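You operate a simulated robot arm through the tools that you are given. There is no shell and no other tool. Be economical: measure what you need, move in short steps, check, and stop when the job is done.

You are at the controls of a simulated robot arm. One attempt, no reset.

JOB
Pack the grey washing-up bowl on the table. At the end: the beige pepper mill is in the grey washing-up bowl; the yellow torch stands where the white kitchen roll stood; the yellow oat tub (marked "OATS") is in the grey washing-up bowl; the white kitchen roll stands where the green refill bottle stood; the green refill bottle is on the green coaster; whatever was shut is shut again. Leave all else as you found it, and nothing knocked over.

It is judged by the outcome, as a careful person would: the job done as asked, and still so three seconds after it is handed in. It fails if anything else is knocked over, pushed out of place, dropped, spilled or broken.

ROBOT AND FRAMES
A 7-joint arm with a two-finger parallel gripper, fixed in place. Base frame: the origin is at the foot of the arm, x ahead of it, y to its left, z up; the work surface is at about z = 0.74. Lengths are in m, angles in degrees, forces in N, time in s.
With the tool pointing down near the work surface it reaches from about 0.3 to 0.68 m from the base axis. Its first joint turns from -66.0 to 66.0 degrees. Payload 1.57 kg.
Tool frame: the origin (TCP) lies between the finger pads and is the grasp point; the fingertips stand 0.03 m ahead of it; z points along the fingers, y is the line along which they close. The gripper opens to 0.11 m. The fingers are 0.024 m wide and 0.012 m thick; the gripper's body (0.048 by 0.112 m) begins 0.078 m behind the TCP.
Orientation is that of the tool frame in the base frame, as a unit quaternion [x, y, z, w]. With the fingers straight down and closing along the base's y, the tool's x points along the base's -x, its y along +y and its z along -z.

CONTROLS
- The arm moves only by the tool arm_command. Its argument "steps" is a list of rows, each a list of 3 entries, a list of its own where there are three numbers: the shift along the tool's x, y, z in m, then the turn, a rotation vector about the tool's x, y, z in degrees, then the finger opening in m, from 0 to 0.11. In form: [[[x, y, z], [ax, ay, az], gripper], ...]. A call has 1 to 20 rows; each row is the pose to reach, as a shift and turn from the pose commanded when the call began, along the tool's axes at that moment. A row lasts 0.2 s, in which the tool goes at most 0.05 m and 8.6 degrees; a call with a longer step from one row to the next is refused whole, and so is a gripper value outside its range. Where a pose cannot be reached the arm comes as near as it can. A force on the tool above 40 N (or 10 N above the force at the start of the call, whichever is more), or a blocked arm, ends the call early, and 0.2 s more pass. Each finger travels about 0.108 m/s and halts on what it meets, pressing with about 33 N; the grip force reading is that of the motor and also rises with nothing between the fingers. The clock runs only during rows and for 0.2 s after the last one: add rows that repeat a pose to give the fingers time. The reply holds the time, the measured pose of the TCP, the force on the tool along the base axes, the opening and the grip force, in the units named above and with some noise, and new pictures: "show" is both (left out), scene, wrist or none.
- Cameras (640 x 400 px; columns grow to the right, rows downward): "scene" is fixed at [0.1777, -0.4117, 1.3903]; the picture's right is [0.58, -0.82, 0.00], its down [-0.57, -0.40, -0.72] and it looks along [0.59, 0.41, -0.69] (base axes); focal length 269 px, centre (320, 200). "wrist" rides on the gripper at [-0.036, 0, -0.08] in the tool frame; the picture's right is [0.00, -1.00, 0.00], its down [0.97, 0.00, -0.24] and it looks along [0.24, 0.00, 0.97] (tool axes); focal length 218 px, centre (320, 200).
- measure_at(camera, pixels): for up to 12 pixels [column, row] of the newest picture of that camera ("zoom" is the newest enlarged one), the place [x, y, z] in the base frame of the surface seen there, good to about 0.002 m. It takes no simulated time.
- enlarge(camera, box): a new picture of the part [left, top, right, bottom] of that camera's present view, enlarged. It takes no simulated time.
- hand_in(): hands the job in; it is judged then, once.

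Go step by step. Measure first, check grasps and placings, and put right what went wrong. The budget is 80 turns and 120 pictures, counting those below and the enlarged ones. Unless the task says otherwise, let go and move clear before handing in, and close with one line.

The tools are called after "Emit:" as name(argument=value, ...) on one line, values as JSON. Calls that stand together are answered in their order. arm_command: Moves the arm, as the interface text tells. Its arguments: {"type":"object","properties":{"steps":{"type":"array","items":{"type":"array"}},"show":{"type":"string","enum":["both","scene","wrist","none"]}},"required":["steps"]} The other tools are called the same way: measure_at (camera, pixels) gives the place of the surface under pixels of a picture; enlarge (camera, box) takes an enlarged picture of a part of a camera's view; hand_in () hands the job in.

At the start:

```text
t: 0.0
position: [0.3839, 0.0687, 1.1074]
ee_rot: [0.0, 1.0, 0.0, 0.0]
wrist_force: [-0.8, -0.4, 1.8]
width: 0.1098
finger_force: 0.0
```

scene: 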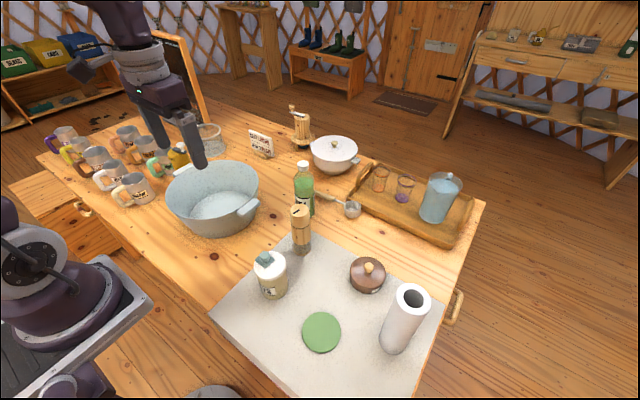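
wrist: 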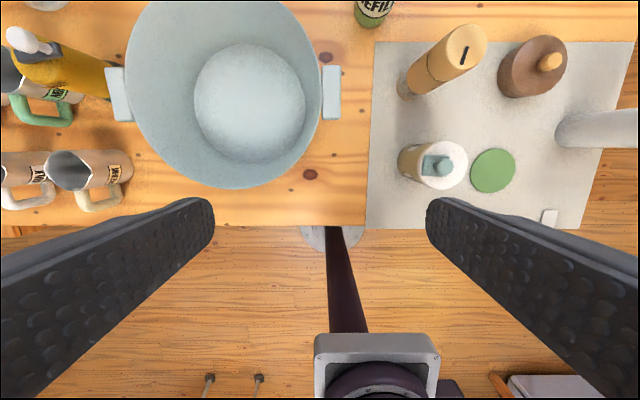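

The scene shows the bowl near (212,195), bottle (304,190), mill (300,230), a jar (270,275), roll (403,320) and coaster (321,332). I will enlarge to identify the torch and oat tub.

Emit:
enlarge(camera="scene", box=[30, 90, 270, 240])

Emit:
enlarge(camera="scene", box=[230, 100, 490, 262])

Emit:
enlarge(camera="scene", box=[220, 220, 480, 382])

Emit:
enlarge(camera="wrist", box=[0, 0, 200, 125])

```text
2.67 times, centred on (150, 165) of scene
```

zoom: 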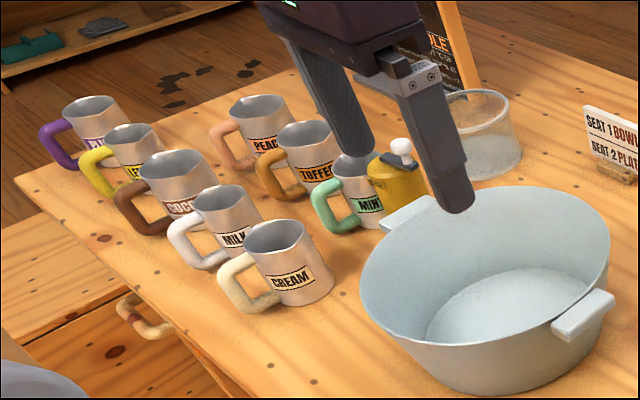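

```text
2.46 times, centred on (360, 181) of scene
```

zoom: 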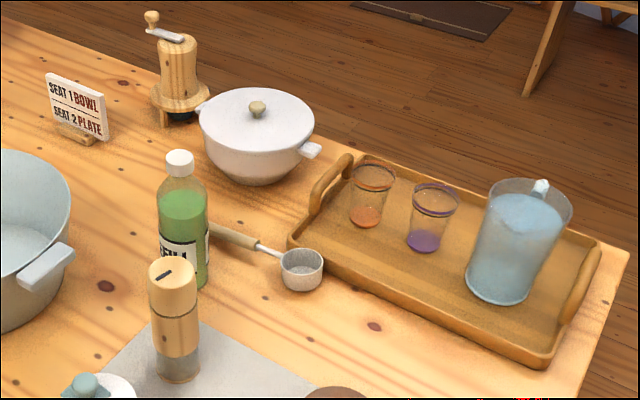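

```text
2.46 times, centred on (350, 301) of scene
```

zoom: 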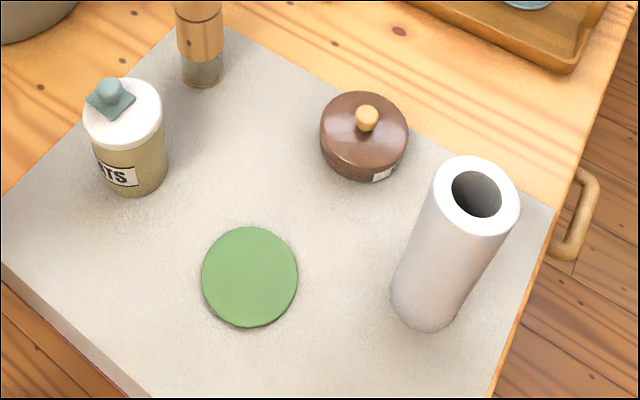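

```text
3.20 times, centred on (100, 62) of wrist
```

zoom: 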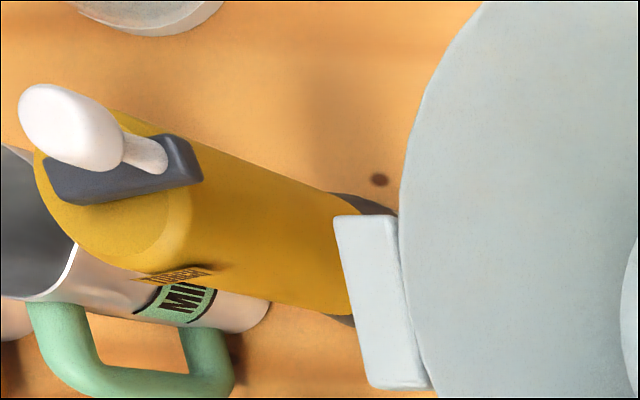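

The yellow item beside the MINT mug carries a small label near wrist (64,87); I zoom on it, and on the mill candidates.

Emit:
enlarge(camera="wrist", box=[20, 60, 100, 110])

Emit:
enlarge(camera="scene", box=[270, 195, 334, 260])

Emit:
enlarge(camera="scene", box=[240, 95, 330, 165])

Emit:
measure_at(camera="scene", pixels=[[303, 164], [304, 190], [300, 210], [302, 250], [271, 260], [272, 293], [321, 332], [410, 296], [396, 345], [212, 205], [192, 172], [247, 207]])

Emit:
measure_at(camera="wrist", pixels=[[30, 40], [70, 75], [120, 90], [332, 90], [250, 90], [373, 8], [462, 45], [440, 165], [492, 170], [145, 100], [322, 60], [210, 185]])

```text
8.00 times, centred on (60, 85) of wrist
```

zoom: 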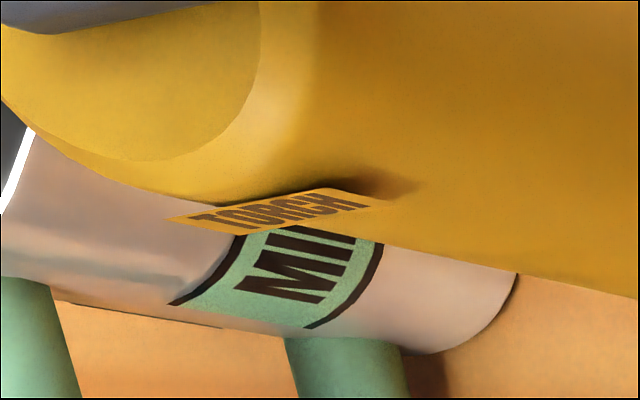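

```text
6.15 times, centred on (302, 228) of scene
```

zoom: 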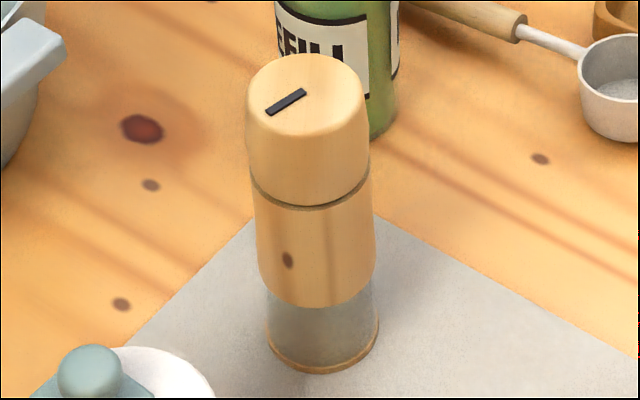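

```text
5.71 times, centred on (285, 130) of scene
```

zoom: 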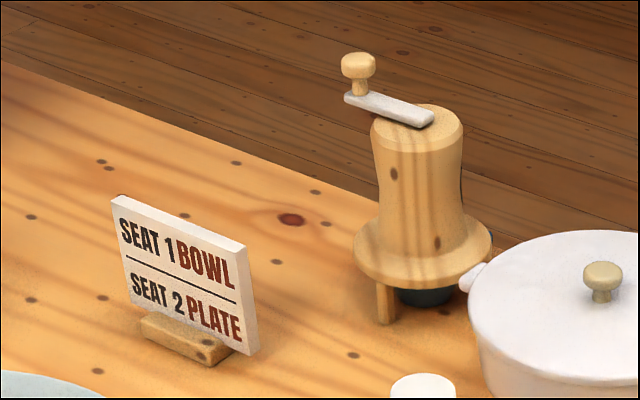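

```text
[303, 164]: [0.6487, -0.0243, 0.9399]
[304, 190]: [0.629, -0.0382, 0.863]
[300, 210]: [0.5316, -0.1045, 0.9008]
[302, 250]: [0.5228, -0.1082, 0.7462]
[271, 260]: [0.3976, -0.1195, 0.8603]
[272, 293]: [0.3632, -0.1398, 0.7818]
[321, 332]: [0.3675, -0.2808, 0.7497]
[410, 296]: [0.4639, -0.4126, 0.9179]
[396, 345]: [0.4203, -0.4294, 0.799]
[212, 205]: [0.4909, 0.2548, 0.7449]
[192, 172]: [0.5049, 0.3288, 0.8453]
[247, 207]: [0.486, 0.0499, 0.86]
```

```text
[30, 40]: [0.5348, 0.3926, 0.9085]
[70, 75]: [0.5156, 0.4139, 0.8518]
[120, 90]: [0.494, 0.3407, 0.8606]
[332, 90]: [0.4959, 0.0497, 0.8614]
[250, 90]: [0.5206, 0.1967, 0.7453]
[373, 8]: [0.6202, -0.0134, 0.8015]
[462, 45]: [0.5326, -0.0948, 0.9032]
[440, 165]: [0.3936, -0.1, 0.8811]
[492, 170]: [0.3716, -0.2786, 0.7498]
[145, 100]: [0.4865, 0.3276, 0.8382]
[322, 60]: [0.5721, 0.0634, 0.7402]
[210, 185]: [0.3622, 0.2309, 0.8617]
```

The TORCH label confirms the yellow torch beside the MINT mug; the slotted mill at (0.53,-0.10) is the pepper mill. I measure bottle, mill, tub, roll outlines more finely.

Emit:
enlarge(camera="scene", box=[250, 155, 346, 305])

Emit:
measure_at(camera="scene", pixels=[[304, 172], [304, 177], [304, 182], [304, 200], [304, 212], [296, 195], [312, 195], [300, 225], [292, 225], [309, 225], [336, 199], [351, 209]])

Emit:
measure_at(camera="scene", pixels=[[261, 256], [255, 268], [285, 262], [272, 275], [398, 293], [427, 297], [413, 286], [408, 310], [384, 350], [371, 267], [367, 288], [321, 317]])

```text
2.67 times, centred on (298, 230) of scene
```

zoom: 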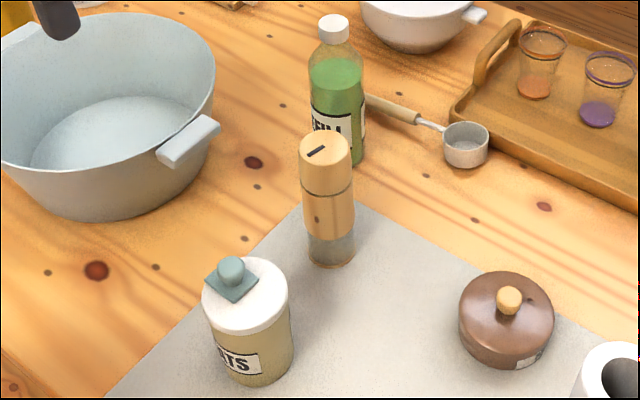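

```text
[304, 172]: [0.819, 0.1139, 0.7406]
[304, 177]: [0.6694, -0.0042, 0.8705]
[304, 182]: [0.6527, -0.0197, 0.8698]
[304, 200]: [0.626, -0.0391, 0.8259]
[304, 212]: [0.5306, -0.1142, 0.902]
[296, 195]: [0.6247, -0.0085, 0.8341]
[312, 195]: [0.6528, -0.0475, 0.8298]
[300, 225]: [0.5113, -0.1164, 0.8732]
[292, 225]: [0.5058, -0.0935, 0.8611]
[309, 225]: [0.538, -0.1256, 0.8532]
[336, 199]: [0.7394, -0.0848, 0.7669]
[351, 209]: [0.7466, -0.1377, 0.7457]
```

```text
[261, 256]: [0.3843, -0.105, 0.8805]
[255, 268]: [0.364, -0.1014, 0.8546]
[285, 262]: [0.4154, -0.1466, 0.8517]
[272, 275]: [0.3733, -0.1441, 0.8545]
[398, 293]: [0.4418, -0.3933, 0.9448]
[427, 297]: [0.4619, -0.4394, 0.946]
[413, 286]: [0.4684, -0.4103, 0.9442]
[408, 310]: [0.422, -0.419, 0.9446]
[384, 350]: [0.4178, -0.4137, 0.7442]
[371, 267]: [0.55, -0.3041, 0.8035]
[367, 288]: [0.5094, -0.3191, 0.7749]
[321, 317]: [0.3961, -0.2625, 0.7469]
```

Bottle axis is about (0.651,-0.021), cap top 0.94; I move above it and look.

Emit:
arm_command(steps=[[[-0.04, -0.013, 0.005], [0, 0, 0], 0.11], [[-0.08, -0.027, 0.01], [0, 0, 0], 0.11], [[-0.12, -0.04, 0.02], [0, 0, 0], 0.11], [[-0.16, -0.054, 0.03], [0, 0, 0], 0.11], [[-0.2, -0.067, 0.04], [0, 0, 0], 0.11], [[-0.235, -0.08, 0.05], [0, 0, 0], 0.11], [[-0.267, -0.09, 0.057], [0, 0, 0], 0.11], [[-0.267, -0.09, 0.057], [0, 0, 0], 0.11]])

```text
t: 1.8
position: [0.6505, -0.0222, 1.0473]
ee_rot: [0.0, 1.0, 0.0, -0.001]
wrist_force: [0.0, 0.2, -0.4]
width: 0.1102
finger_force: 0.1
```

scene: 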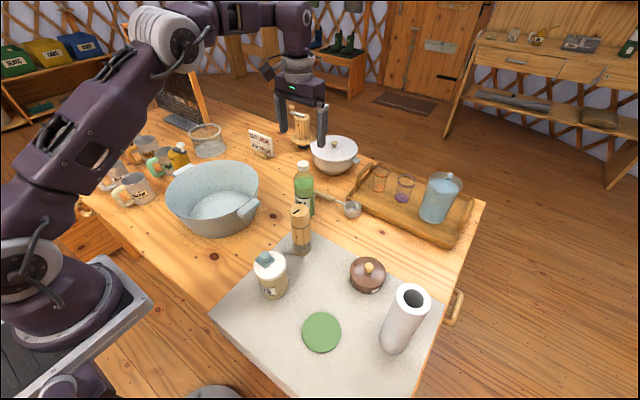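
wrist: 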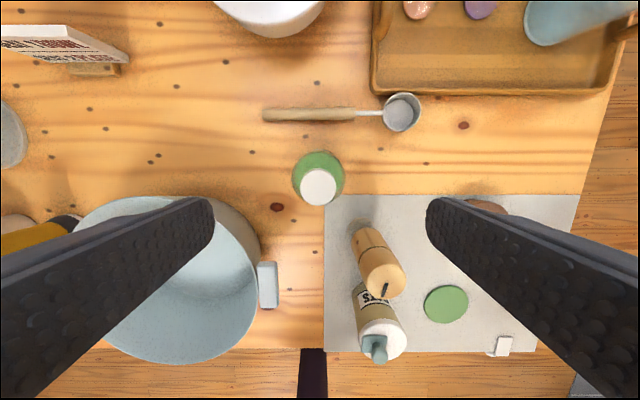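

The bottle is centred at wrist (319,185); I descend 0.175 and close.

Emit:
arm_command(steps=[[[0, 0, 0.04], [0, 0, 0], 0.11], [[0, 0, 0.08], [0, 0, 0], 0.11], [[0, 0, 0.12], [0, 0, 0], 0.11], [[0, 0, 0.15], [0, 0, 0], 0.11], [[0, 0, 0.175], [0, 0, 0], 0.11], [[0, 0, 0.175], [0, 0, 0], 0.08], [[0, 0, 0.175], [0, 0, 0], 0.06], [[0, 0, 0.175], [0, 0, 0], 0.04], [[0, 0, 0.175], [0, 0, 0], 0.03], [[0, 0, 0.175], [0, 0, 0], 0.03]], show="both")

Emit:
measure_at(camera="scene", pixels=[[304, 166], [304, 195]])

```text
t: 4.0
position: [0.6522, -0.0215, 0.8727]
ee_rot: [0.0, 1.0, 0.001, -0.001]
wrist_force: [0.3, 0.8, 0.4]
width: 0.061
finger_force: 33.3
```

scene: 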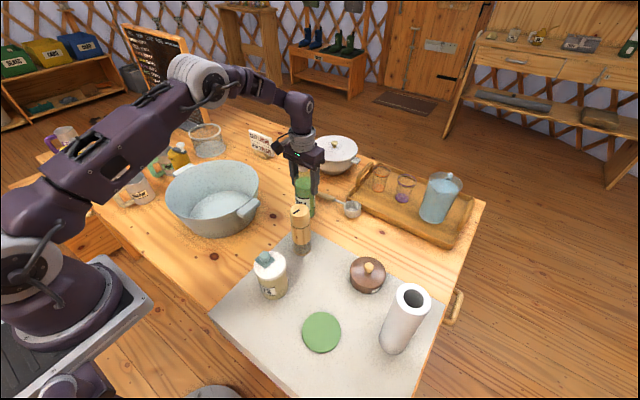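
wrist: 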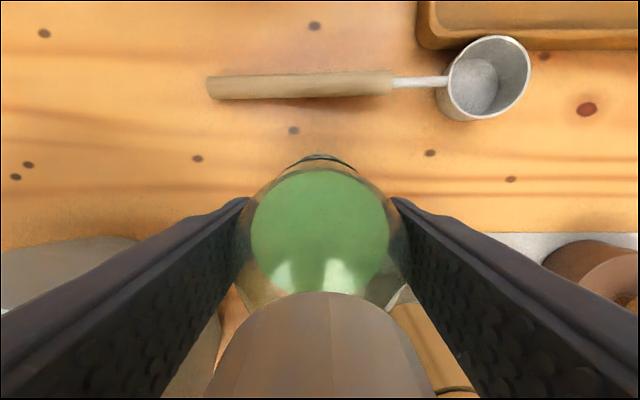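

```text
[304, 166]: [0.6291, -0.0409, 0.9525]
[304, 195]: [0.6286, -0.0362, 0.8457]
```

Gripped at 0.061 m; I lift straight up 0.2 and travel to above the coaster (0.37,-0.28).

Emit:
arm_command(steps=[[[0, 0, -0.02], [0, 0, 0], 0.03], [[0, 0, -0.06], [0, 0, 0], 0.03], [[0, 0, -0.1], [0, 0, 0], 0.03], [[0, 0, -0.14], [0, 0, 0], 0.03], [[0, 0, -0.18], [0, 0, 0], 0.03], [[0, 0, -0.2], [0, 0, 0], 0.03], [[0.025, -0.02, -0.2], [0, 0, 0], 0.03], [[0.055, -0.05, -0.2], [0, 0, 0], 0.03], [[0.085, -0.08, -0.2], [0, 0, 0], 0.03], [[0.115, -0.11, -0.2], [0, 0, 0], 0.03], [[0.145, -0.14, -0.2], [0, 0, 0], 0.03], [[0.175, -0.17, -0.2], [0, 0, 0], 0.03], [[0.205, -0.195, -0.2], [0, 0, 0], 0.03], [[0.235, -0.22, -0.2], [0, 0, 0], 0.03], [[0.265, -0.245, -0.2], [0, 0, 0], 0.03], [[0.282, -0.2585, -0.2], [0, 0, 0], 0.03], [[0.282, -0.2585, -0.2], [0, 0, 0], 0.03]])

```text
t: 7.6
position: [0.3694, -0.2818, 1.0739]
ee_rot: [0.0, 1.0, 0.001, -0.001]
wrist_force: [-0.2, -0.3, -4.5]
width: 0.061
finger_force: 33.0
```

scene: 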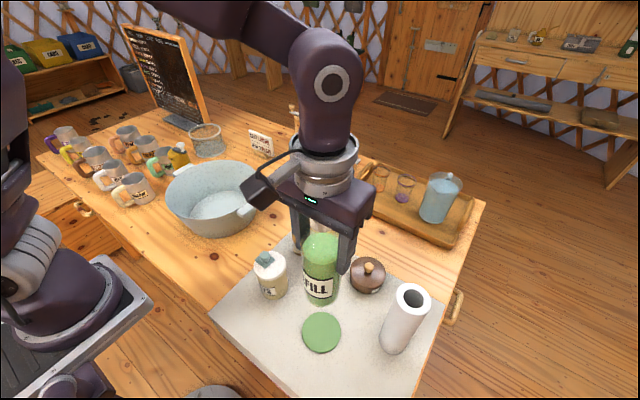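
wrist: 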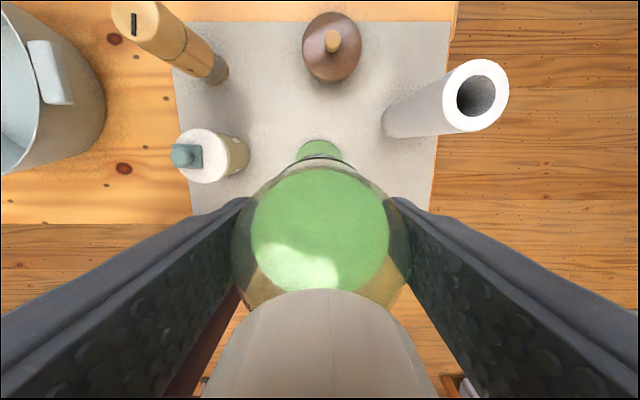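

The bottle hangs over the coaster; I measure coaster edges to fix its centre.

Emit:
measure_at(camera="scene", pixels=[[305, 332], [339, 332], [322, 315], [322, 350], [309, 322], [335, 343], [308, 344], [335, 321]])

Emit:
enlarge(camera="scene", box=[280, 290, 360, 370])

```text
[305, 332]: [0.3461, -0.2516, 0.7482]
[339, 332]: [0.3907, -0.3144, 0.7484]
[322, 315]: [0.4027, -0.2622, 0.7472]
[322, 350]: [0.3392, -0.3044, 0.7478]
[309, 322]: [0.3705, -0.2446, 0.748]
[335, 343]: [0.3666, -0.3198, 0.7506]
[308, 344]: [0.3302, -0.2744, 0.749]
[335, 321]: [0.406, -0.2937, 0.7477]
```

```text
5.00 times, centred on (320, 330) of scene
```

zoom: 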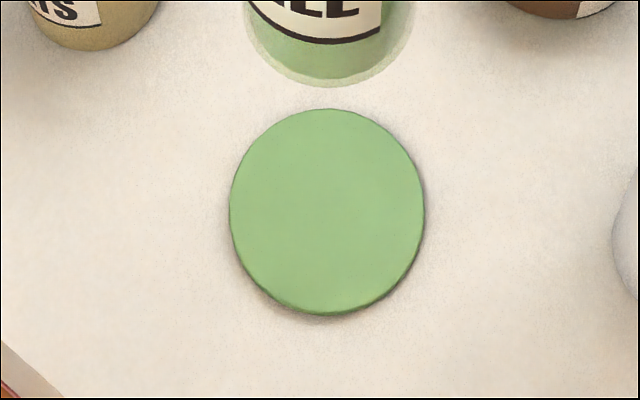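

Coaster centre ≈ (0.3685,-0.283); I lower to just above it and then gently down.

Emit:
arm_command(steps=[[[0.001, -0.0015, 0.04], [0, 0, 0], 0.03], [[0.001, -0.0015, 0.08], [0, 0, 0], 0.03], [[0.001, -0.0015, 0.12], [0, 0, 0], 0.03], [[0.001, -0.0015, 0.15], [0, 0, 0], 0.03], [[0.001, -0.0015, 0.17], [0, 0, 0], 0.03], [[0.001, -0.0015, 0.182], [0, 0, 0], 0.03], [[0.001, -0.0015, 0.187], [0, 0, 0], 0.03], [[0.001, -0.0015, 0.19], [0, 0, 0], 0.03], [[0.001, -0.0015, 0.192], [0, 0, 0], 0.03], [[0.001, -0.0015, 0.192], [0, 0, 0], 0.03]], show="scene")

Emit:
enlarge(camera="scene", box=[270, 250, 380, 370])

```text
t: 9.8
position: [0.3693, -0.2809, 0.8825]
ee_rot: [0.0, 1.0, 0.0, 0.0]
wrist_force: [-0.6, 0.1, -3.2]
width: 0.0607
finger_force: 33.2
```

scene: 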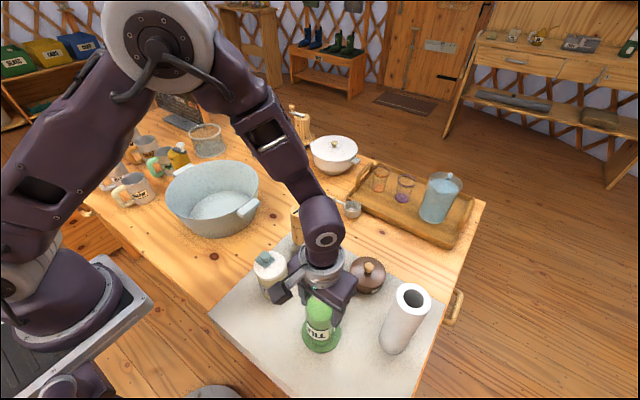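

```text
3.33 times, centred on (325, 310) of scene
```

zoom: 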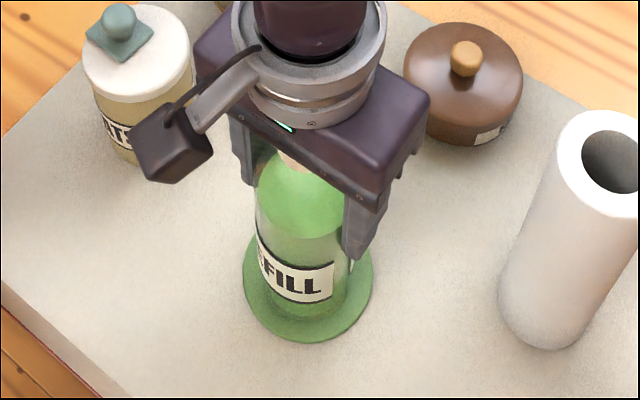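

Bottle looks over the coaster but force (-3.2) suggests only first contact; I lower a few mm more and check.

Emit:
arm_command(steps=[[[0, 0, 0.001], [0, 0, 0], 0.03], [[0, 0, 0.002], [0, 0, 0], 0.03], [[0, 0, 0.002], [0, 0, 0], 0.03]], show="none")

```text
t: 10.6
position: [0.3673, -0.2815, 0.8804]
ee_rot: [0.0, 1.0, 0.0, 0.001]
wrist_force: [-0.7, -0.3, -2.4]
width: 0.0611
finger_force: 33.2
```

Emit:
arm_command(steps=[[[0, 0, 0.001], [0, 0, 0], 0.03], [[0, 0, 0.002], [0, 0, 0], 0.03], [[0, 0, 0.002], [0, 0, 0], 0.03]], show="none")

```text
t: 11.4
position: [0.3667, -0.281, 0.8811]
ee_rot: [0.001, 1.0, 0.0, 0.0]
wrist_force: [-2.7, 3.5, 25.4]
width: 0.0609
finger_force: 33.5
```

The upward force of 25 N shows firm contact; I back off 1.5 mm, release, and rise clear.

Emit:
arm_command(steps=[[[0, 0, -0.0015], [0, 0, 0], 0.03], [[0, 0, -0.0015], [0, 0, 0], 0.05], [[0, 0, -0.0015], [0, 0, 0], 0.075], [[0, 0, -0.0015], [0, 0, 0], 0.1], [[0, 0, -0.0015], [0, 0, 0], 0.11], [[0, 0, -0.04], [0, 0, 0], 0.11], [[0, 0, -0.08], [0, 0, 0], 0.11], [[0, 0, -0.12], [0, 0, 0], 0.11], [[0, 0, -0.16], [0, 0, 0], 0.11], [[0, 0, -0.2], [0, 0, 0], 0.11]])

```text
t: 13.6
position: [0.367, -0.2823, 1.0801]
ee_rot: [0.0, 1.0, 0.0, 0.0]
wrist_force: [0.2, -0.8, -0.1]
width: 0.1101
finger_force: 0.0
```

scene: 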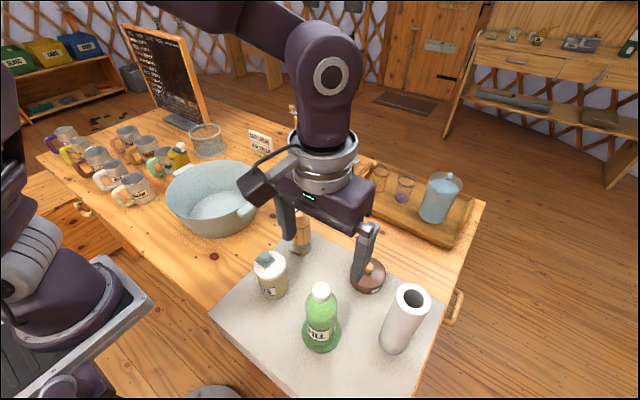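
wrist: 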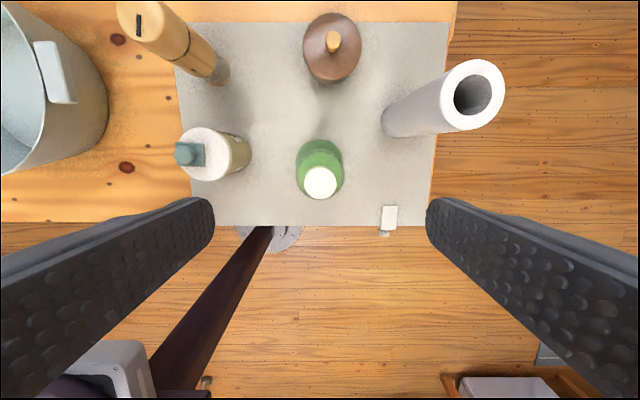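

Bottle stands on the coaster. Now I measure the kitchen roll's top rim from both cameras.

Emit:
measure_at(camera="wrist", pixels=[[444, 95], [503, 95], [474, 62], [474, 130], [447, 75], [500, 115], [498, 72], [450, 118]])

Emit:
enlarge(camera="wrist", box=[360, 40, 520, 150])

Emit:
measure_at(camera="scene", pixels=[[400, 320], [388, 335], [414, 335], [400, 346], [392, 351], [405, 347], [413, 284], [399, 292], [429, 300], [414, 313]])

```text
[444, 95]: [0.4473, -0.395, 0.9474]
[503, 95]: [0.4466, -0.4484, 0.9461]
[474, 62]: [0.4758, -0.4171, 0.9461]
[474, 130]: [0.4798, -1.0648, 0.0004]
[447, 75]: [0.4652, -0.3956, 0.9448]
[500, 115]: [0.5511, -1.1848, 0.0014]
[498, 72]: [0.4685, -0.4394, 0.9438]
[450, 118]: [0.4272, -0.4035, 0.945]
```

```text
3.64 times, centred on (440, 95) of wrist
```

zoom: 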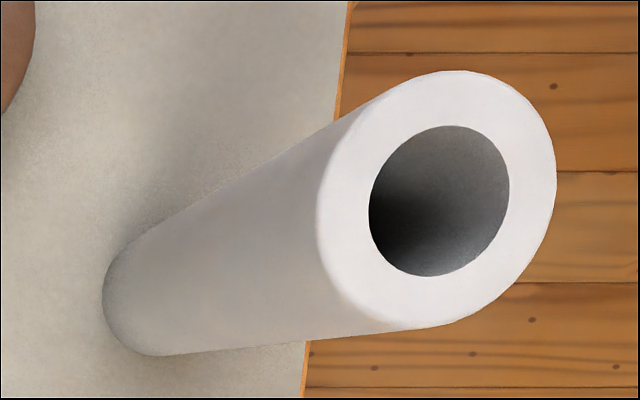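

```text
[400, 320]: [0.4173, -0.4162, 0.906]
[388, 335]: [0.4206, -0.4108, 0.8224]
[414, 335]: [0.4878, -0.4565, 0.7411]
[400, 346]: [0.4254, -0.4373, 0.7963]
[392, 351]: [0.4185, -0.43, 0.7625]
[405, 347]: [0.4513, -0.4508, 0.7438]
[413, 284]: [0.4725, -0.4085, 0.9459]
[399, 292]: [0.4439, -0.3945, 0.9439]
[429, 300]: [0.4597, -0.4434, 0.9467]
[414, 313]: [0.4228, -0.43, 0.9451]
```

Roll axis ≈ (0.4475,-0.4205), top 0.946; I move over it, descend to z 0.876 and grip.

Emit:
arm_command(steps=[[[-0.02, -0.034, 0], [0, 0, 0], 0.11], [[-0.04, -0.069, 0], [0, 0, 0], 0.11], [[-0.06, -0.104, 0], [0, 0, 0], 0.11], [[-0.0805, -0.138, 0], [0, 0, 0], 0.11], [[-0.0805, -0.138, 0], [0, 0, 0], 0.11], [[-0.0805, -0.138, 0.04], [0, 0, 0], 0.11], [[-0.0805, -0.138, 0.08], [0, 0, 0], 0.11], [[-0.0805, -0.138, 0.12], [0, 0, 0], 0.11], [[-0.0805, -0.138, 0.16], [0, 0, 0], 0.11], [[-0.0805, -0.138, 0.19], [0, 0, 0], 0.11], [[-0.0805, -0.138, 0.204], [0, 0, 0], 0.11], [[-0.0805, -0.138, 0.204], [0, 0, 0], 0.09], [[-0.0805, -0.138, 0.204], [0, 0, 0], 0.07], [[-0.0805, -0.138, 0.204], [0, 0, 0], 0.05], [[-0.0805, -0.138, 0.204], [0, 0, 0], 0.04], [[-0.0805, -0.138, 0.204], [0, 0, 0], 0.04]])

```text
t: 17.0
position: [0.4501, -0.4194, 0.8768]
ee_rot: [0.0, 1.0, 0.0, 0.0]
wrist_force: [-0.4, 0.4, -0.3]
width: 0.0561
finger_force: 33.1
```

scene: 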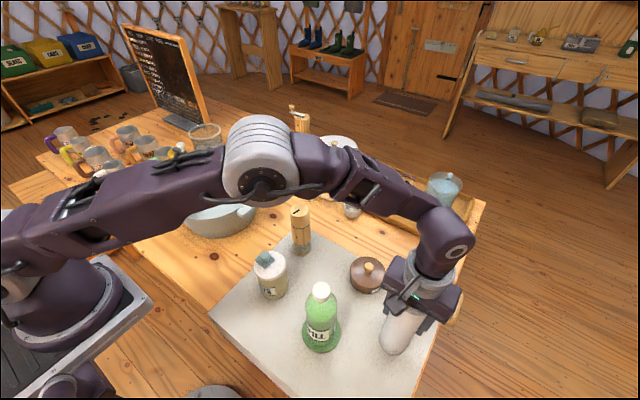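
wrist: 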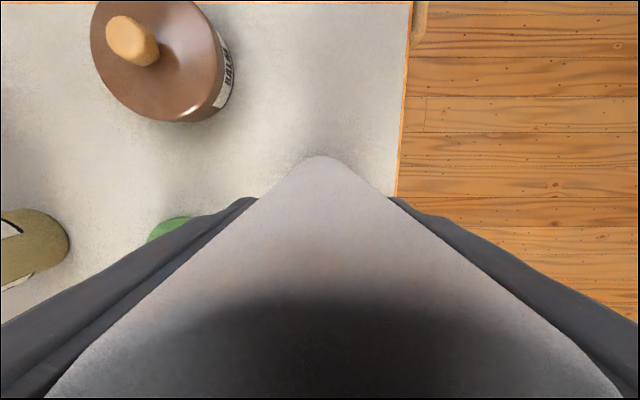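

Roll gripped at 0.056 m. I lift 0.2 and carry it to the bottle's old place (0.652,-0.021).

Emit:
arm_command(steps=[[[0, 0, -0.02], [0, 0, 0], 0.04], [[0, 0, -0.06], [0, 0, 0], 0.04], [[0, 0, -0.1], [0, 0, 0], 0.04], [[0, 0, -0.14], [0, 0, 0], 0.04], [[0, 0, -0.18], [0, 0, 0], 0.04], [[0, 0, -0.2], [0, 0, 0], 0.04], [[-0.01, 0.02, -0.2], [0, 0, 0], 0.04], [[-0.03, 0.055, -0.2], [0, 0, 0], 0.04], [[-0.05, 0.09, -0.2], [0, 0, 0], 0.04], [[-0.07, 0.125, -0.2], [0, 0, 0], 0.04], [[-0.09, 0.16, -0.2], [0, 0, 0], 0.04], [[-0.11, 0.195, -0.2], [0, 0, 0], 0.04], [[-0.14, 0.225, -0.2], [0, 0, 0], 0.04], [[-0.165, 0.255, -0.2], [0, 0, 0], 0.04], [[-0.19, 0.28, -0.2], [0, 0, 0], 0.04], [[-0.2035, 0.298, -0.2], [0, 0, 0], 0.04], [[-0.2035, 0.298, -0.2], [0, 0, 0], 0.04]])

```text
t: 20.6
position: [0.6522, -0.1203, 1.0751]
ee_rot: [0.001, 1.0, 0.0, 0.0]
wrist_force: [0.5, 0.4, -0.8]
width: 0.056
finger_force: 33.0
```

scene: 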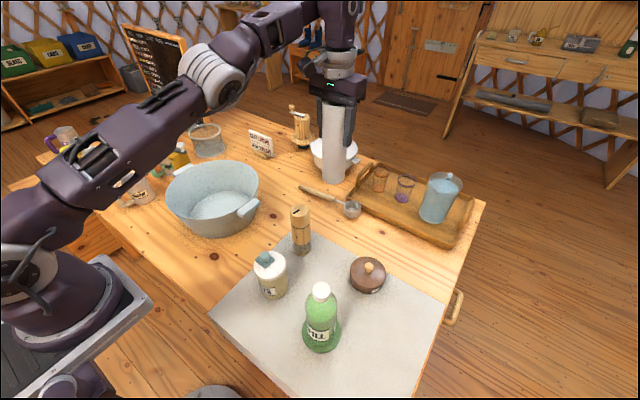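
wrist: 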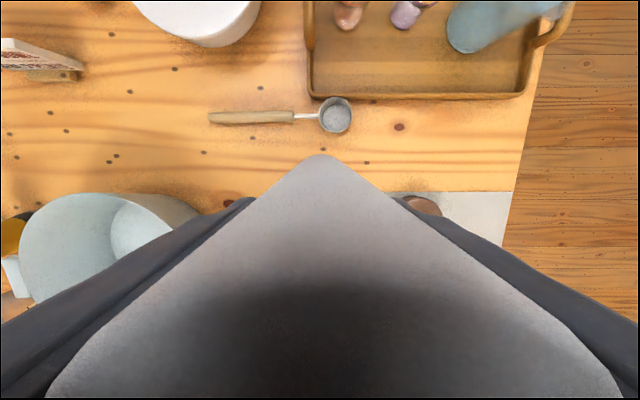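

I under-shot y by 0.1 (y = -0.120); I shift +0.099 more, then lower nearly to the table.

Emit:
arm_command(steps=[[[0, 0.03, 0], [0, 0, 0], 0.04], [[0, 0.06, 0], [0, 0, 0], 0.04], [[0, 0.085, 0], [0, 0, 0], 0.04], [[0, 0.099, 0], [0, 0, 0], 0.04], [[0, 0.099, 0], [0, 0, 0], 0.04], [[0, 0.099, 0.04], [0, 0, 0], 0.04], [[0, 0.099, 0.08], [0, 0, 0], 0.04], [[0, 0.099, 0.12], [0, 0, 0], 0.04], [[0, 0.099, 0.155], [0, 0, 0], 0.04], [[0, 0.099, 0.18], [0, 0, 0], 0.04], [[0, 0.099, 0.19], [0, 0, 0], 0.04], [[0, 0.099, 0.195], [0, 0, 0], 0.04], [[0, 0.099, 0.198], [0, 0, 0], 0.04], [[0, 0.099, 0.198], [0, 0, 0], 0.04]], show="scene")

Emit:
enlarge(camera="scene", box=[250, 130, 370, 260])

```text
t: 23.6
position: [0.6519, -0.0224, 0.8773]
ee_rot: [0.0, 1.0, 0.0, 0.0]
wrist_force: [-3.2, -0.7, 7.3]
width: 0.0558
finger_force: 33.5
```

scene: 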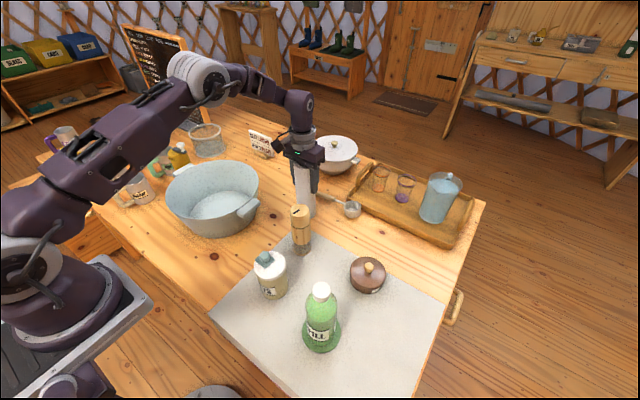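

```text
3.08 times, centred on (310, 195) of scene
```

zoom: 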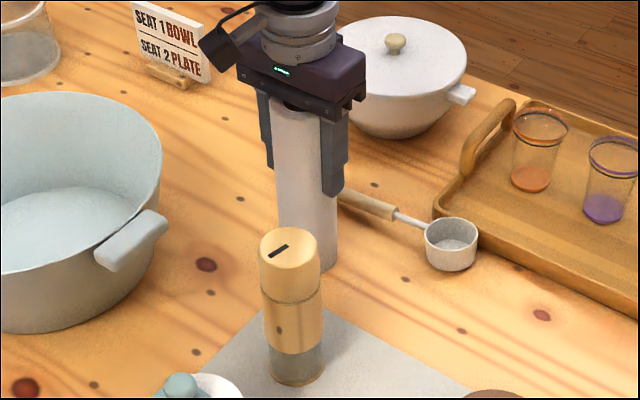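

Force 7 N up suggests contact with the table; I test 1 mm more.

Emit:
arm_command(steps=[[[0, 0, 0.001], [0, 0, 0], 0.04], [[0, 0, 0.001], [0, 0, 0], 0.04]], show="none")

```text
t: 24.2
position: [0.6517, -0.0233, 0.8785]
ee_rot: [0.0, 1.0, 0.0, 0.001]
wrist_force: [-5.7, -0.3, 23.3]
width: 0.0558
finger_force: 33.0
```

Firm contact; I back off 1.5 mm, release and rise.

Emit:
arm_command(steps=[[[0, 0, -0.0012], [0, 0, 0], 0.04], [[0, 0, -0.0012], [0, 0, 0], 0.055], [[0, 0, -0.0012], [0, 0, 0], 0.075], [[0, 0, -0.0012], [0, 0, 0], 0.1], [[0, 0, -0.0012], [0, 0, 0], 0.11], [[0, 0, -0.03], [0, 0, 0], 0.11], [[0, 0, -0.07], [0, 0, 0], 0.11], [[0, 0, -0.11], [0, 0, 0], 0.11], [[0, 0, -0.15], [0, 0, 0], 0.11], [[0, 0, -0.19], [0, 0, 0], 0.11]])

Emit:
enlarge(camera="scene", box=[130, 110, 370, 260])

```text
t: 26.4
position: [0.653, -0.0218, 1.0687]
ee_rot: [0.0, 1.0, 0.0, 0.0]
wrist_force: [-0.7, -0.5, -0.6]
width: 0.1102
finger_force: 0.0
```

scene: 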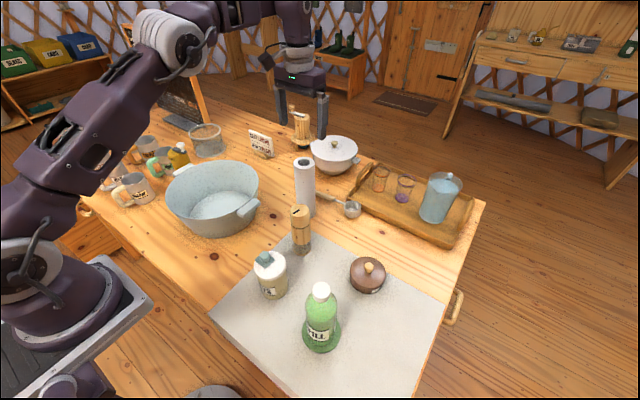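
wrist: 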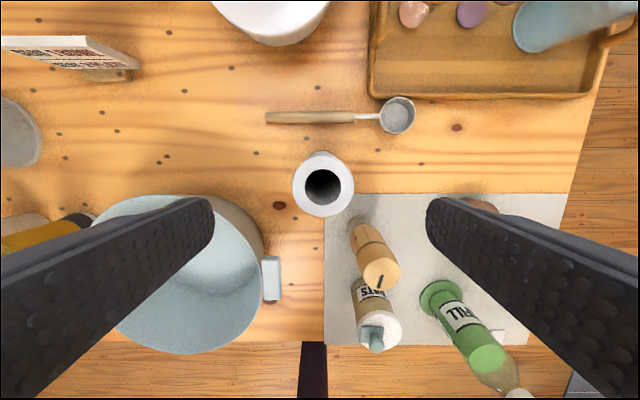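

```text
2.67 times, centred on (250, 185) of scene
```

zoom: 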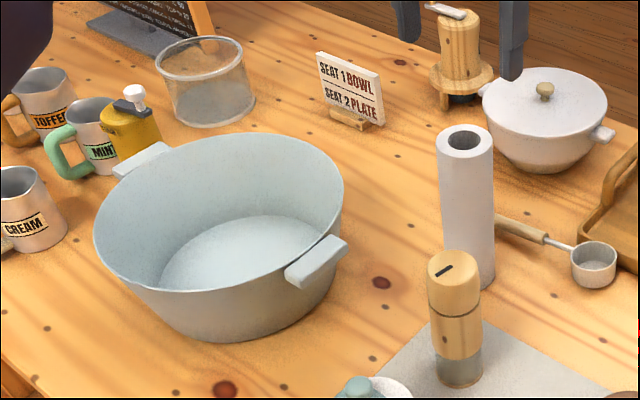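

Roll stands at the bottle's old place. I now fly to near the torch, past the bowl's far side.

Emit:
arm_command(steps=[[[0.01, 0.035, -0.01], [0, 0, 0], 0.11], [[0.025, 0.075, -0.02], [0, 0, 0], 0.11], [[0.04, 0.115, -0.03], [0, 0, 0], 0.11], [[0.055, 0.155, -0.03], [0, 0, 0], 0.11], [[0.07, 0.195, -0.03], [0, 0, 0], 0.11], [[0.085, 0.235, -0.03], [0, 0, 0], 0.11], [[0.1, 0.275, -0.03], [0, 0, 0], 0.11], [[0.115, 0.315, -0.03], [0, 0, 0], 0.11], [[0.13, 0.355, -0.03], [0, 0, 0], 0.11], [[0.13, 0.38, -0.03], [0, 0, 0], 0.11], [[0.13, 0.38, -0.03], [0, 0, 0], 0.11]])

Emit:
enlarge(camera="wrist", box=[180, 60, 460, 235])

```text
t: 28.8
position: [0.5209, 0.3564, 1.0952]
ee_rot: [0.001, 1.0, 0.0, -0.001]
wrist_force: [-0.4, 0.6, -0.6]
width: 0.11
finger_force: 0.1
```

scene: 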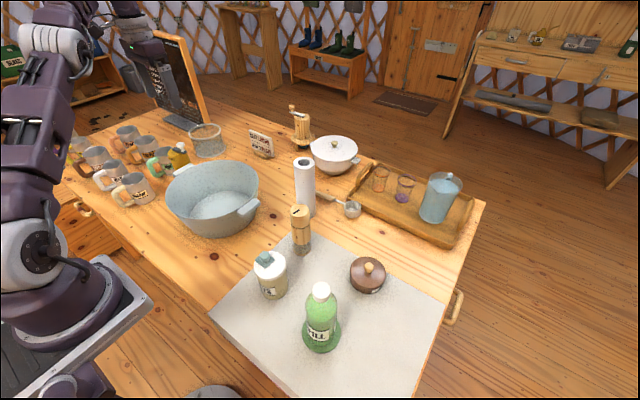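
wrist: 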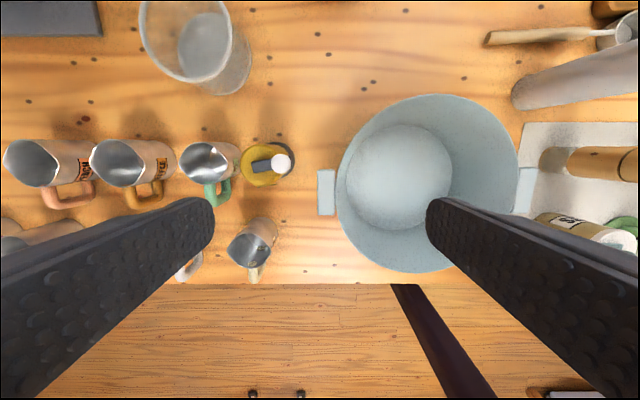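

```text
2.29 times, centred on (320, 148) of wrist
```

zoom: 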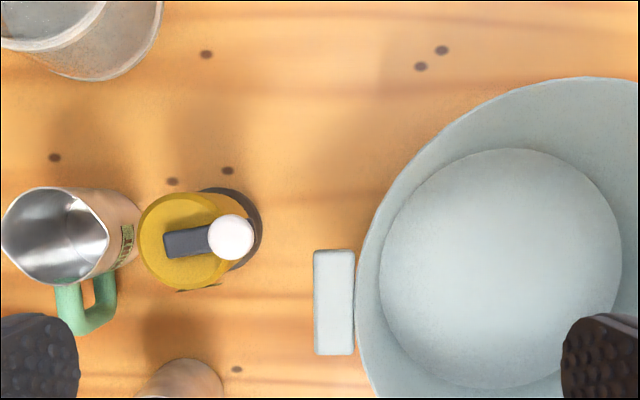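

The torch shows at wrist (262,165), mug MINT close on its left. I measure both and the bowl.

Emit:
measure_at(camera="wrist", pixels=[[262, 151], [262, 180], [244, 165], [250, 176], [281, 162], [263, 165], [220, 155], [225, 185], [241, 165], [232, 150]])

Emit:
measure_at(camera="zoom", pixels=[[150, 240], [190, 197], [190, 275], [160, 205], [232, 238], [185, 243], [245, 200], [256, 225], [128, 225], [100, 190], [335, 300], [315, 300]])

Emit:
enlarge(camera="scene", box=[130, 120, 230, 210])

```text
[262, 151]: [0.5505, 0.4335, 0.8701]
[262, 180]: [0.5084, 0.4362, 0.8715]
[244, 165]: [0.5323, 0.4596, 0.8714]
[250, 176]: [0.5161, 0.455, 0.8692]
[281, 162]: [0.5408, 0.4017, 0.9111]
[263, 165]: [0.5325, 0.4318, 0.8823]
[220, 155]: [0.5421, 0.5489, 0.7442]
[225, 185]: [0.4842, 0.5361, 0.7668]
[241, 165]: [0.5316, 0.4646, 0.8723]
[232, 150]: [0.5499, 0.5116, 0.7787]
```

```text
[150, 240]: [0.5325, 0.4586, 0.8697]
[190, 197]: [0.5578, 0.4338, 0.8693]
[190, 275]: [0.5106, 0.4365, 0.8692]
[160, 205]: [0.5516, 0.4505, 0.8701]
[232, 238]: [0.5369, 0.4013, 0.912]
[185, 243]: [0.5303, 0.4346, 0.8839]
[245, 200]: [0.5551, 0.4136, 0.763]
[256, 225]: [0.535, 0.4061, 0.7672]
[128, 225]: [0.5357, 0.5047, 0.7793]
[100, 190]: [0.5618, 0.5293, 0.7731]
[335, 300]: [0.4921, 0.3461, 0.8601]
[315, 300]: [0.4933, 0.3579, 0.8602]
```

```text
4.44 times, centred on (180, 165) of scene
```

zoom: 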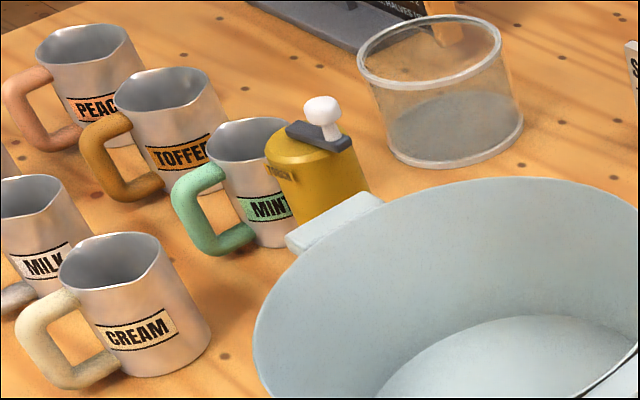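

Torch axis ≈ (0.533,0.435), Ø≈0.052, knob top 0.912, at the edge of reach. I'll close along x to avoid the mug; first check the clear container and mug heights.

Emit:
measure_at(camera="scene", pixels=[[206, 156], [195, 152], [223, 150], [192, 133], [221, 130], [190, 131], [160, 156], [171, 152], [172, 168], [200, 138]])

Emit:
measure_at(camera="wrist", pixels=[[236, 160], [230, 148], [205, 144], [205, 178], [185, 160], [212, 90], [246, 85], [215, 80]])

```text
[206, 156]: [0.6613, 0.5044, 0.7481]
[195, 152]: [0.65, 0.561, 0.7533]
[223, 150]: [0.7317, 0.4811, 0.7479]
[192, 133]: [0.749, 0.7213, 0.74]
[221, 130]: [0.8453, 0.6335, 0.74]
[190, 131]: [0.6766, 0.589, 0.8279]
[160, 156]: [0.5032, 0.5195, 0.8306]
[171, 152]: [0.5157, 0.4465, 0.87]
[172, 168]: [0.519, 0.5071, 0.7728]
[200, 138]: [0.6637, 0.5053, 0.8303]
```

```text
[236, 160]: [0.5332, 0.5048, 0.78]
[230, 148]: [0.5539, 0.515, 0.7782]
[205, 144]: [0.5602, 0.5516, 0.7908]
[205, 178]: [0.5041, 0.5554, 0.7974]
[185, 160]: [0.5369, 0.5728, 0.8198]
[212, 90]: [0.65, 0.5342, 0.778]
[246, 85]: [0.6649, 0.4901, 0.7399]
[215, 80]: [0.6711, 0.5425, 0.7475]
```

Mug edge is at y≈0.505, rim 0.83; container edge x≈0.65. I yaw the tool 90° (closing along x) while moving above the torch.

Emit:
arm_command(steps=[[[0, 0.01, 0], [0, 0, -8.2], 0.11], [[0, 0.02, 0], [0, 0, -16.4], 0.11], [[0, 0.03, 0], [0, 0, -24.6], 0.11], [[-0.005, 0.04, 0], [0, 0, -32.8], 0.11], [[-0.01, 0.05, 0], [0, 0, -41], 0.11], [[-0.012, 0.06, 0], [0, 0, -49.2], 0.11], [[-0.012, 0.07, 0], [0, 0, -57.4], 0.11], [[-0.012, 0.0785, 0], [0, 0, -65.6], 0.11], [[-0.012, 0.0785, 0], [0, 0, -73.8], 0.11], [[-0.012, 0.0785, 0], [0, 0, -82], 0.11], [[-0.012, 0.0785, 0], [0, 0, -90], 0.11], [[-0.012, 0.0785, 0], [0, 0, -90], 0.11]])

```text
t: 31.4
position: [0.5008, 0.391, 1.0882]
ee_rot: [0.708, -0.706, 0.0, 0.0]
wrist_force: [0.2, -0.3, -0.4]
width: 0.1102
finger_force: 0.1
out of reach, approached as far as the arm can: row 1, 2, 3, 4, 5, 6, 7, 8, 9, 10, 11, 12
```

scene: 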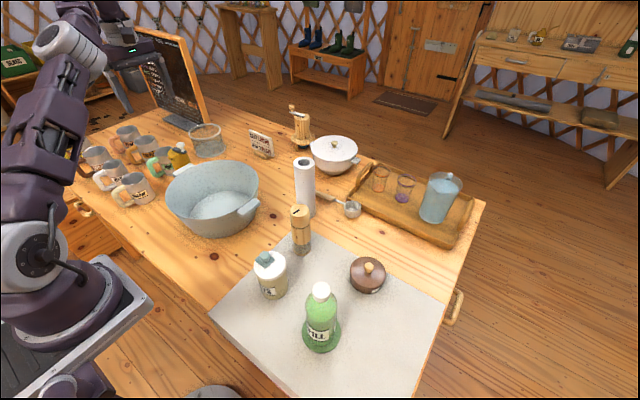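
wrist: 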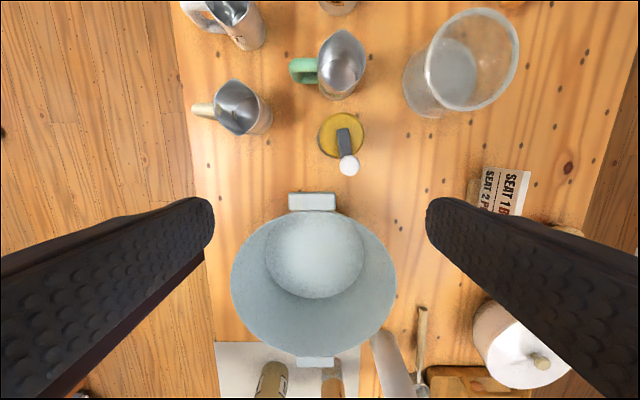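

The arm fell short (0.501,0.391) at this height. Reach is better lower, so I drop 0.13 and see where it lands.

Emit:
arm_command(steps=[[[0, 0, 0.04], [0, 0, 0], 0.11], [[0, 0, 0.08], [0, 0, 0], 0.11], [[0, 0, 0.12], [0, 0, 0], 0.11], [[0, 0, 0.13], [0, 0, 0], 0.11], [[0, 0, 0.13], [0, 0, 0], 0.11]], show="wrist")

```text
t: 32.6
position: [0.5011, 0.3905, 0.9575]
ee_rot: [-0.707, 0.707, 0.0, -0.001]
wrist_force: [-0.2, 0.4, -0.2]
width: 0.1099
finger_force: 0.0
```

wrist: 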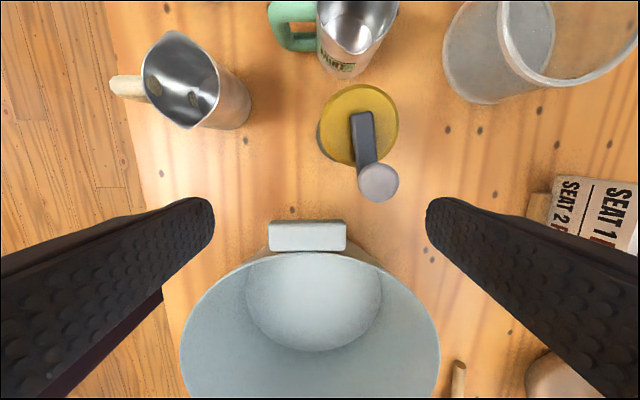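

Commanded pose follows the clipped one. Now at z 0.957 I push toward the torch axis (tool x -0.0445, y -0.032).

Emit:
arm_command(steps=[[[-0.015, -0.011, 0], [0, 0, 0], 0.11], [[-0.03, -0.022, 0], [0, 0, 0], 0.11], [[-0.0445, -0.032, 0], [0, 0, 0], 0.11], [[-0.0445, -0.032, 0], [0, 0, 0], 0.11]], show="wrist")

```text
t: 33.6
position: [0.5205, 0.4203, 0.9558]
ee_rot: [-0.707, 0.707, 0.0, 0.0]
wrist_force: [-0.6, 0.0, 0.0]
width: 0.1099
finger_force: 0.0
out of reach, approached as far as the arm can: row 2, 3, 4
```

wrist: 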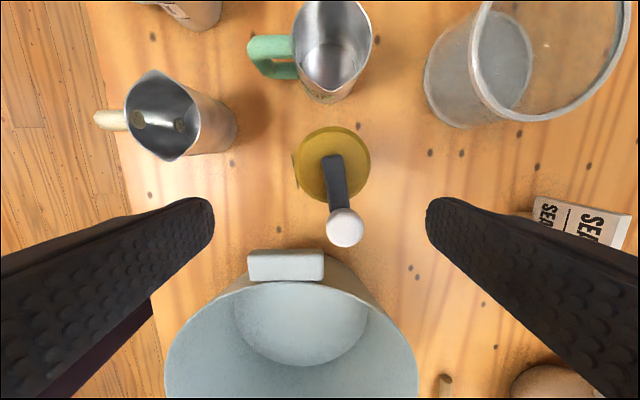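

Better (radius 0.669). I descend to z≈0.89 while pushing outward further.

Emit:
arm_command(steps=[[[-0.003, -0.002, 0.02], [0, 0, 0], 0.11], [[-0.006, -0.005, 0.04], [0, 0, 0], 0.11], [[-0.01, -0.008, 0.065], [0, 0, 0], 0.11], [[-0.0145, -0.0125, 0.065], [0, 0, 0], 0.11], [[-0.0145, -0.0125, 0.065], [0, 0, 0], 0.11]], show="wrist")

```text
t: 34.8
position: [0.5227, 0.4231, 0.8925]
ee_rot: [0.707, -0.707, 0.0, 0.0]
wrist_force: [0.7, -0.2, -0.3]
width: 0.1101
finger_force: 0.0
out of reach, approached as far as the arm can: row 2, 3, 4, 5
```

wrist: 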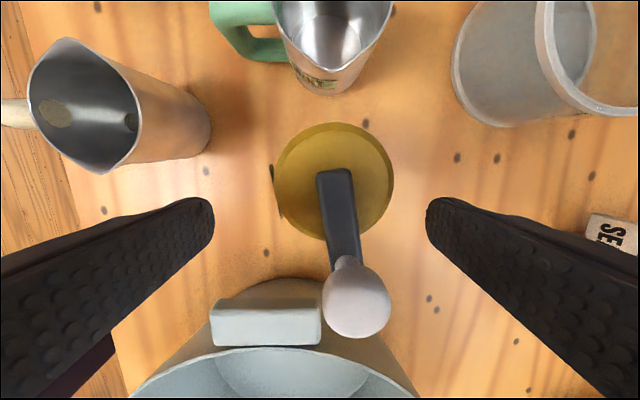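

The limit is radius ≈0.673. I tilt 8° about the closing axis (fingers pointing to +y) to gain reach.

Emit:
arm_command(steps=[[[0, 0, 0], [0, -4, 0], 0.11], [[-0.002, -0.002, 0], [0, -8, 0], 0.11], [[-0.008, -0.007, 0], [0, -8, 0], 0.11], [[-0.012, -0.0105, 0], [0, -8, 0], 0.11], [[-0.012, -0.0105, 0], [0, -8, 0], 0.11]], show="wrist")

```text
t: 36.0
position: [0.5332, 0.4364, 0.8923]
ee_rot: [0.706, -0.705, -0.048, -0.049]
wrist_force: [0.2, 0.1, 0.3]
width: 0.1101
finger_force: 0.0
```

wrist: 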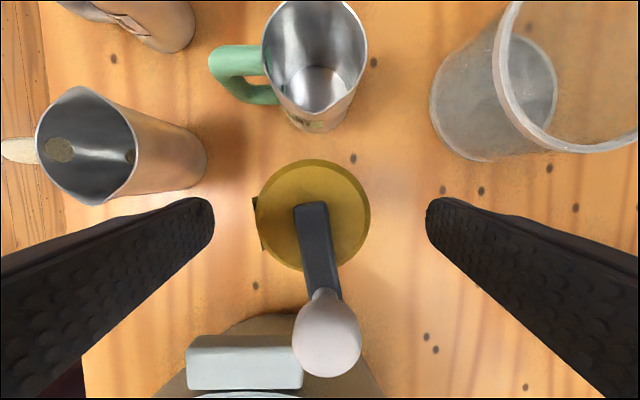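

Now at (0.533,0.436) tilted 8°. I lower 0.04 vertically and close gently.

Emit:
arm_command(steps=[[[0.002, 0.001, 0.015], [0, 0, 0], 0.11], [[0.004, 0.002, 0.028], [0, 0, 0], 0.11], [[0.0056, 0.002, 0.0396], [0, 0, 0], 0.11], [[0.0056, 0.002, 0.0396], [0, 0, 0], 0.09], [[0.0056, 0.002, 0.0396], [0, 0, 0], 0.07], [[0.0056, 0.002, 0.0396], [0, 0, 0], 0.055], [[0.0056, 0.002, 0.0396], [0, 0, 0], 0.04], [[0.0056, 0.002, 0.0396], [0, 0, 0], 0.035], [[0.0056, 0.002, 0.0396], [0, 0, 0], 0.035]])

```text
t: 38.0
position: [0.5312, 0.435, 0.8511]
ee_rot: [-0.705, 0.706, 0.049, 0.049]
wrist_force: [-1.1, 1.1, 1.2]
width: 0.059
finger_force: 33.1
```

scene: 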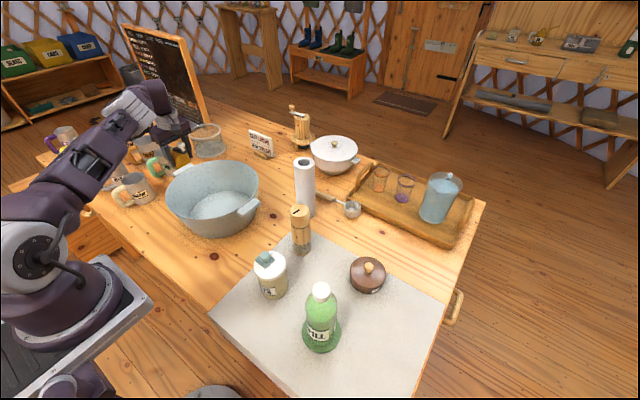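
wrist: 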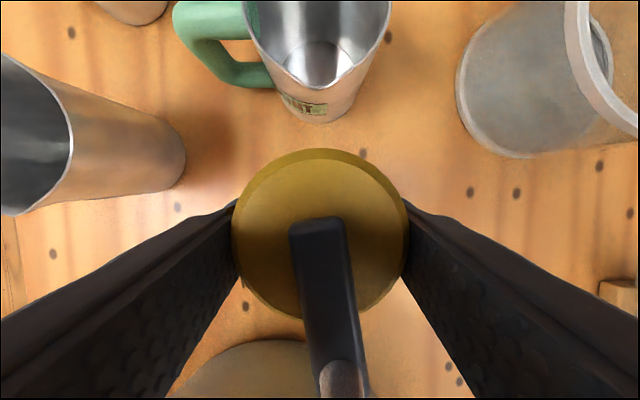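

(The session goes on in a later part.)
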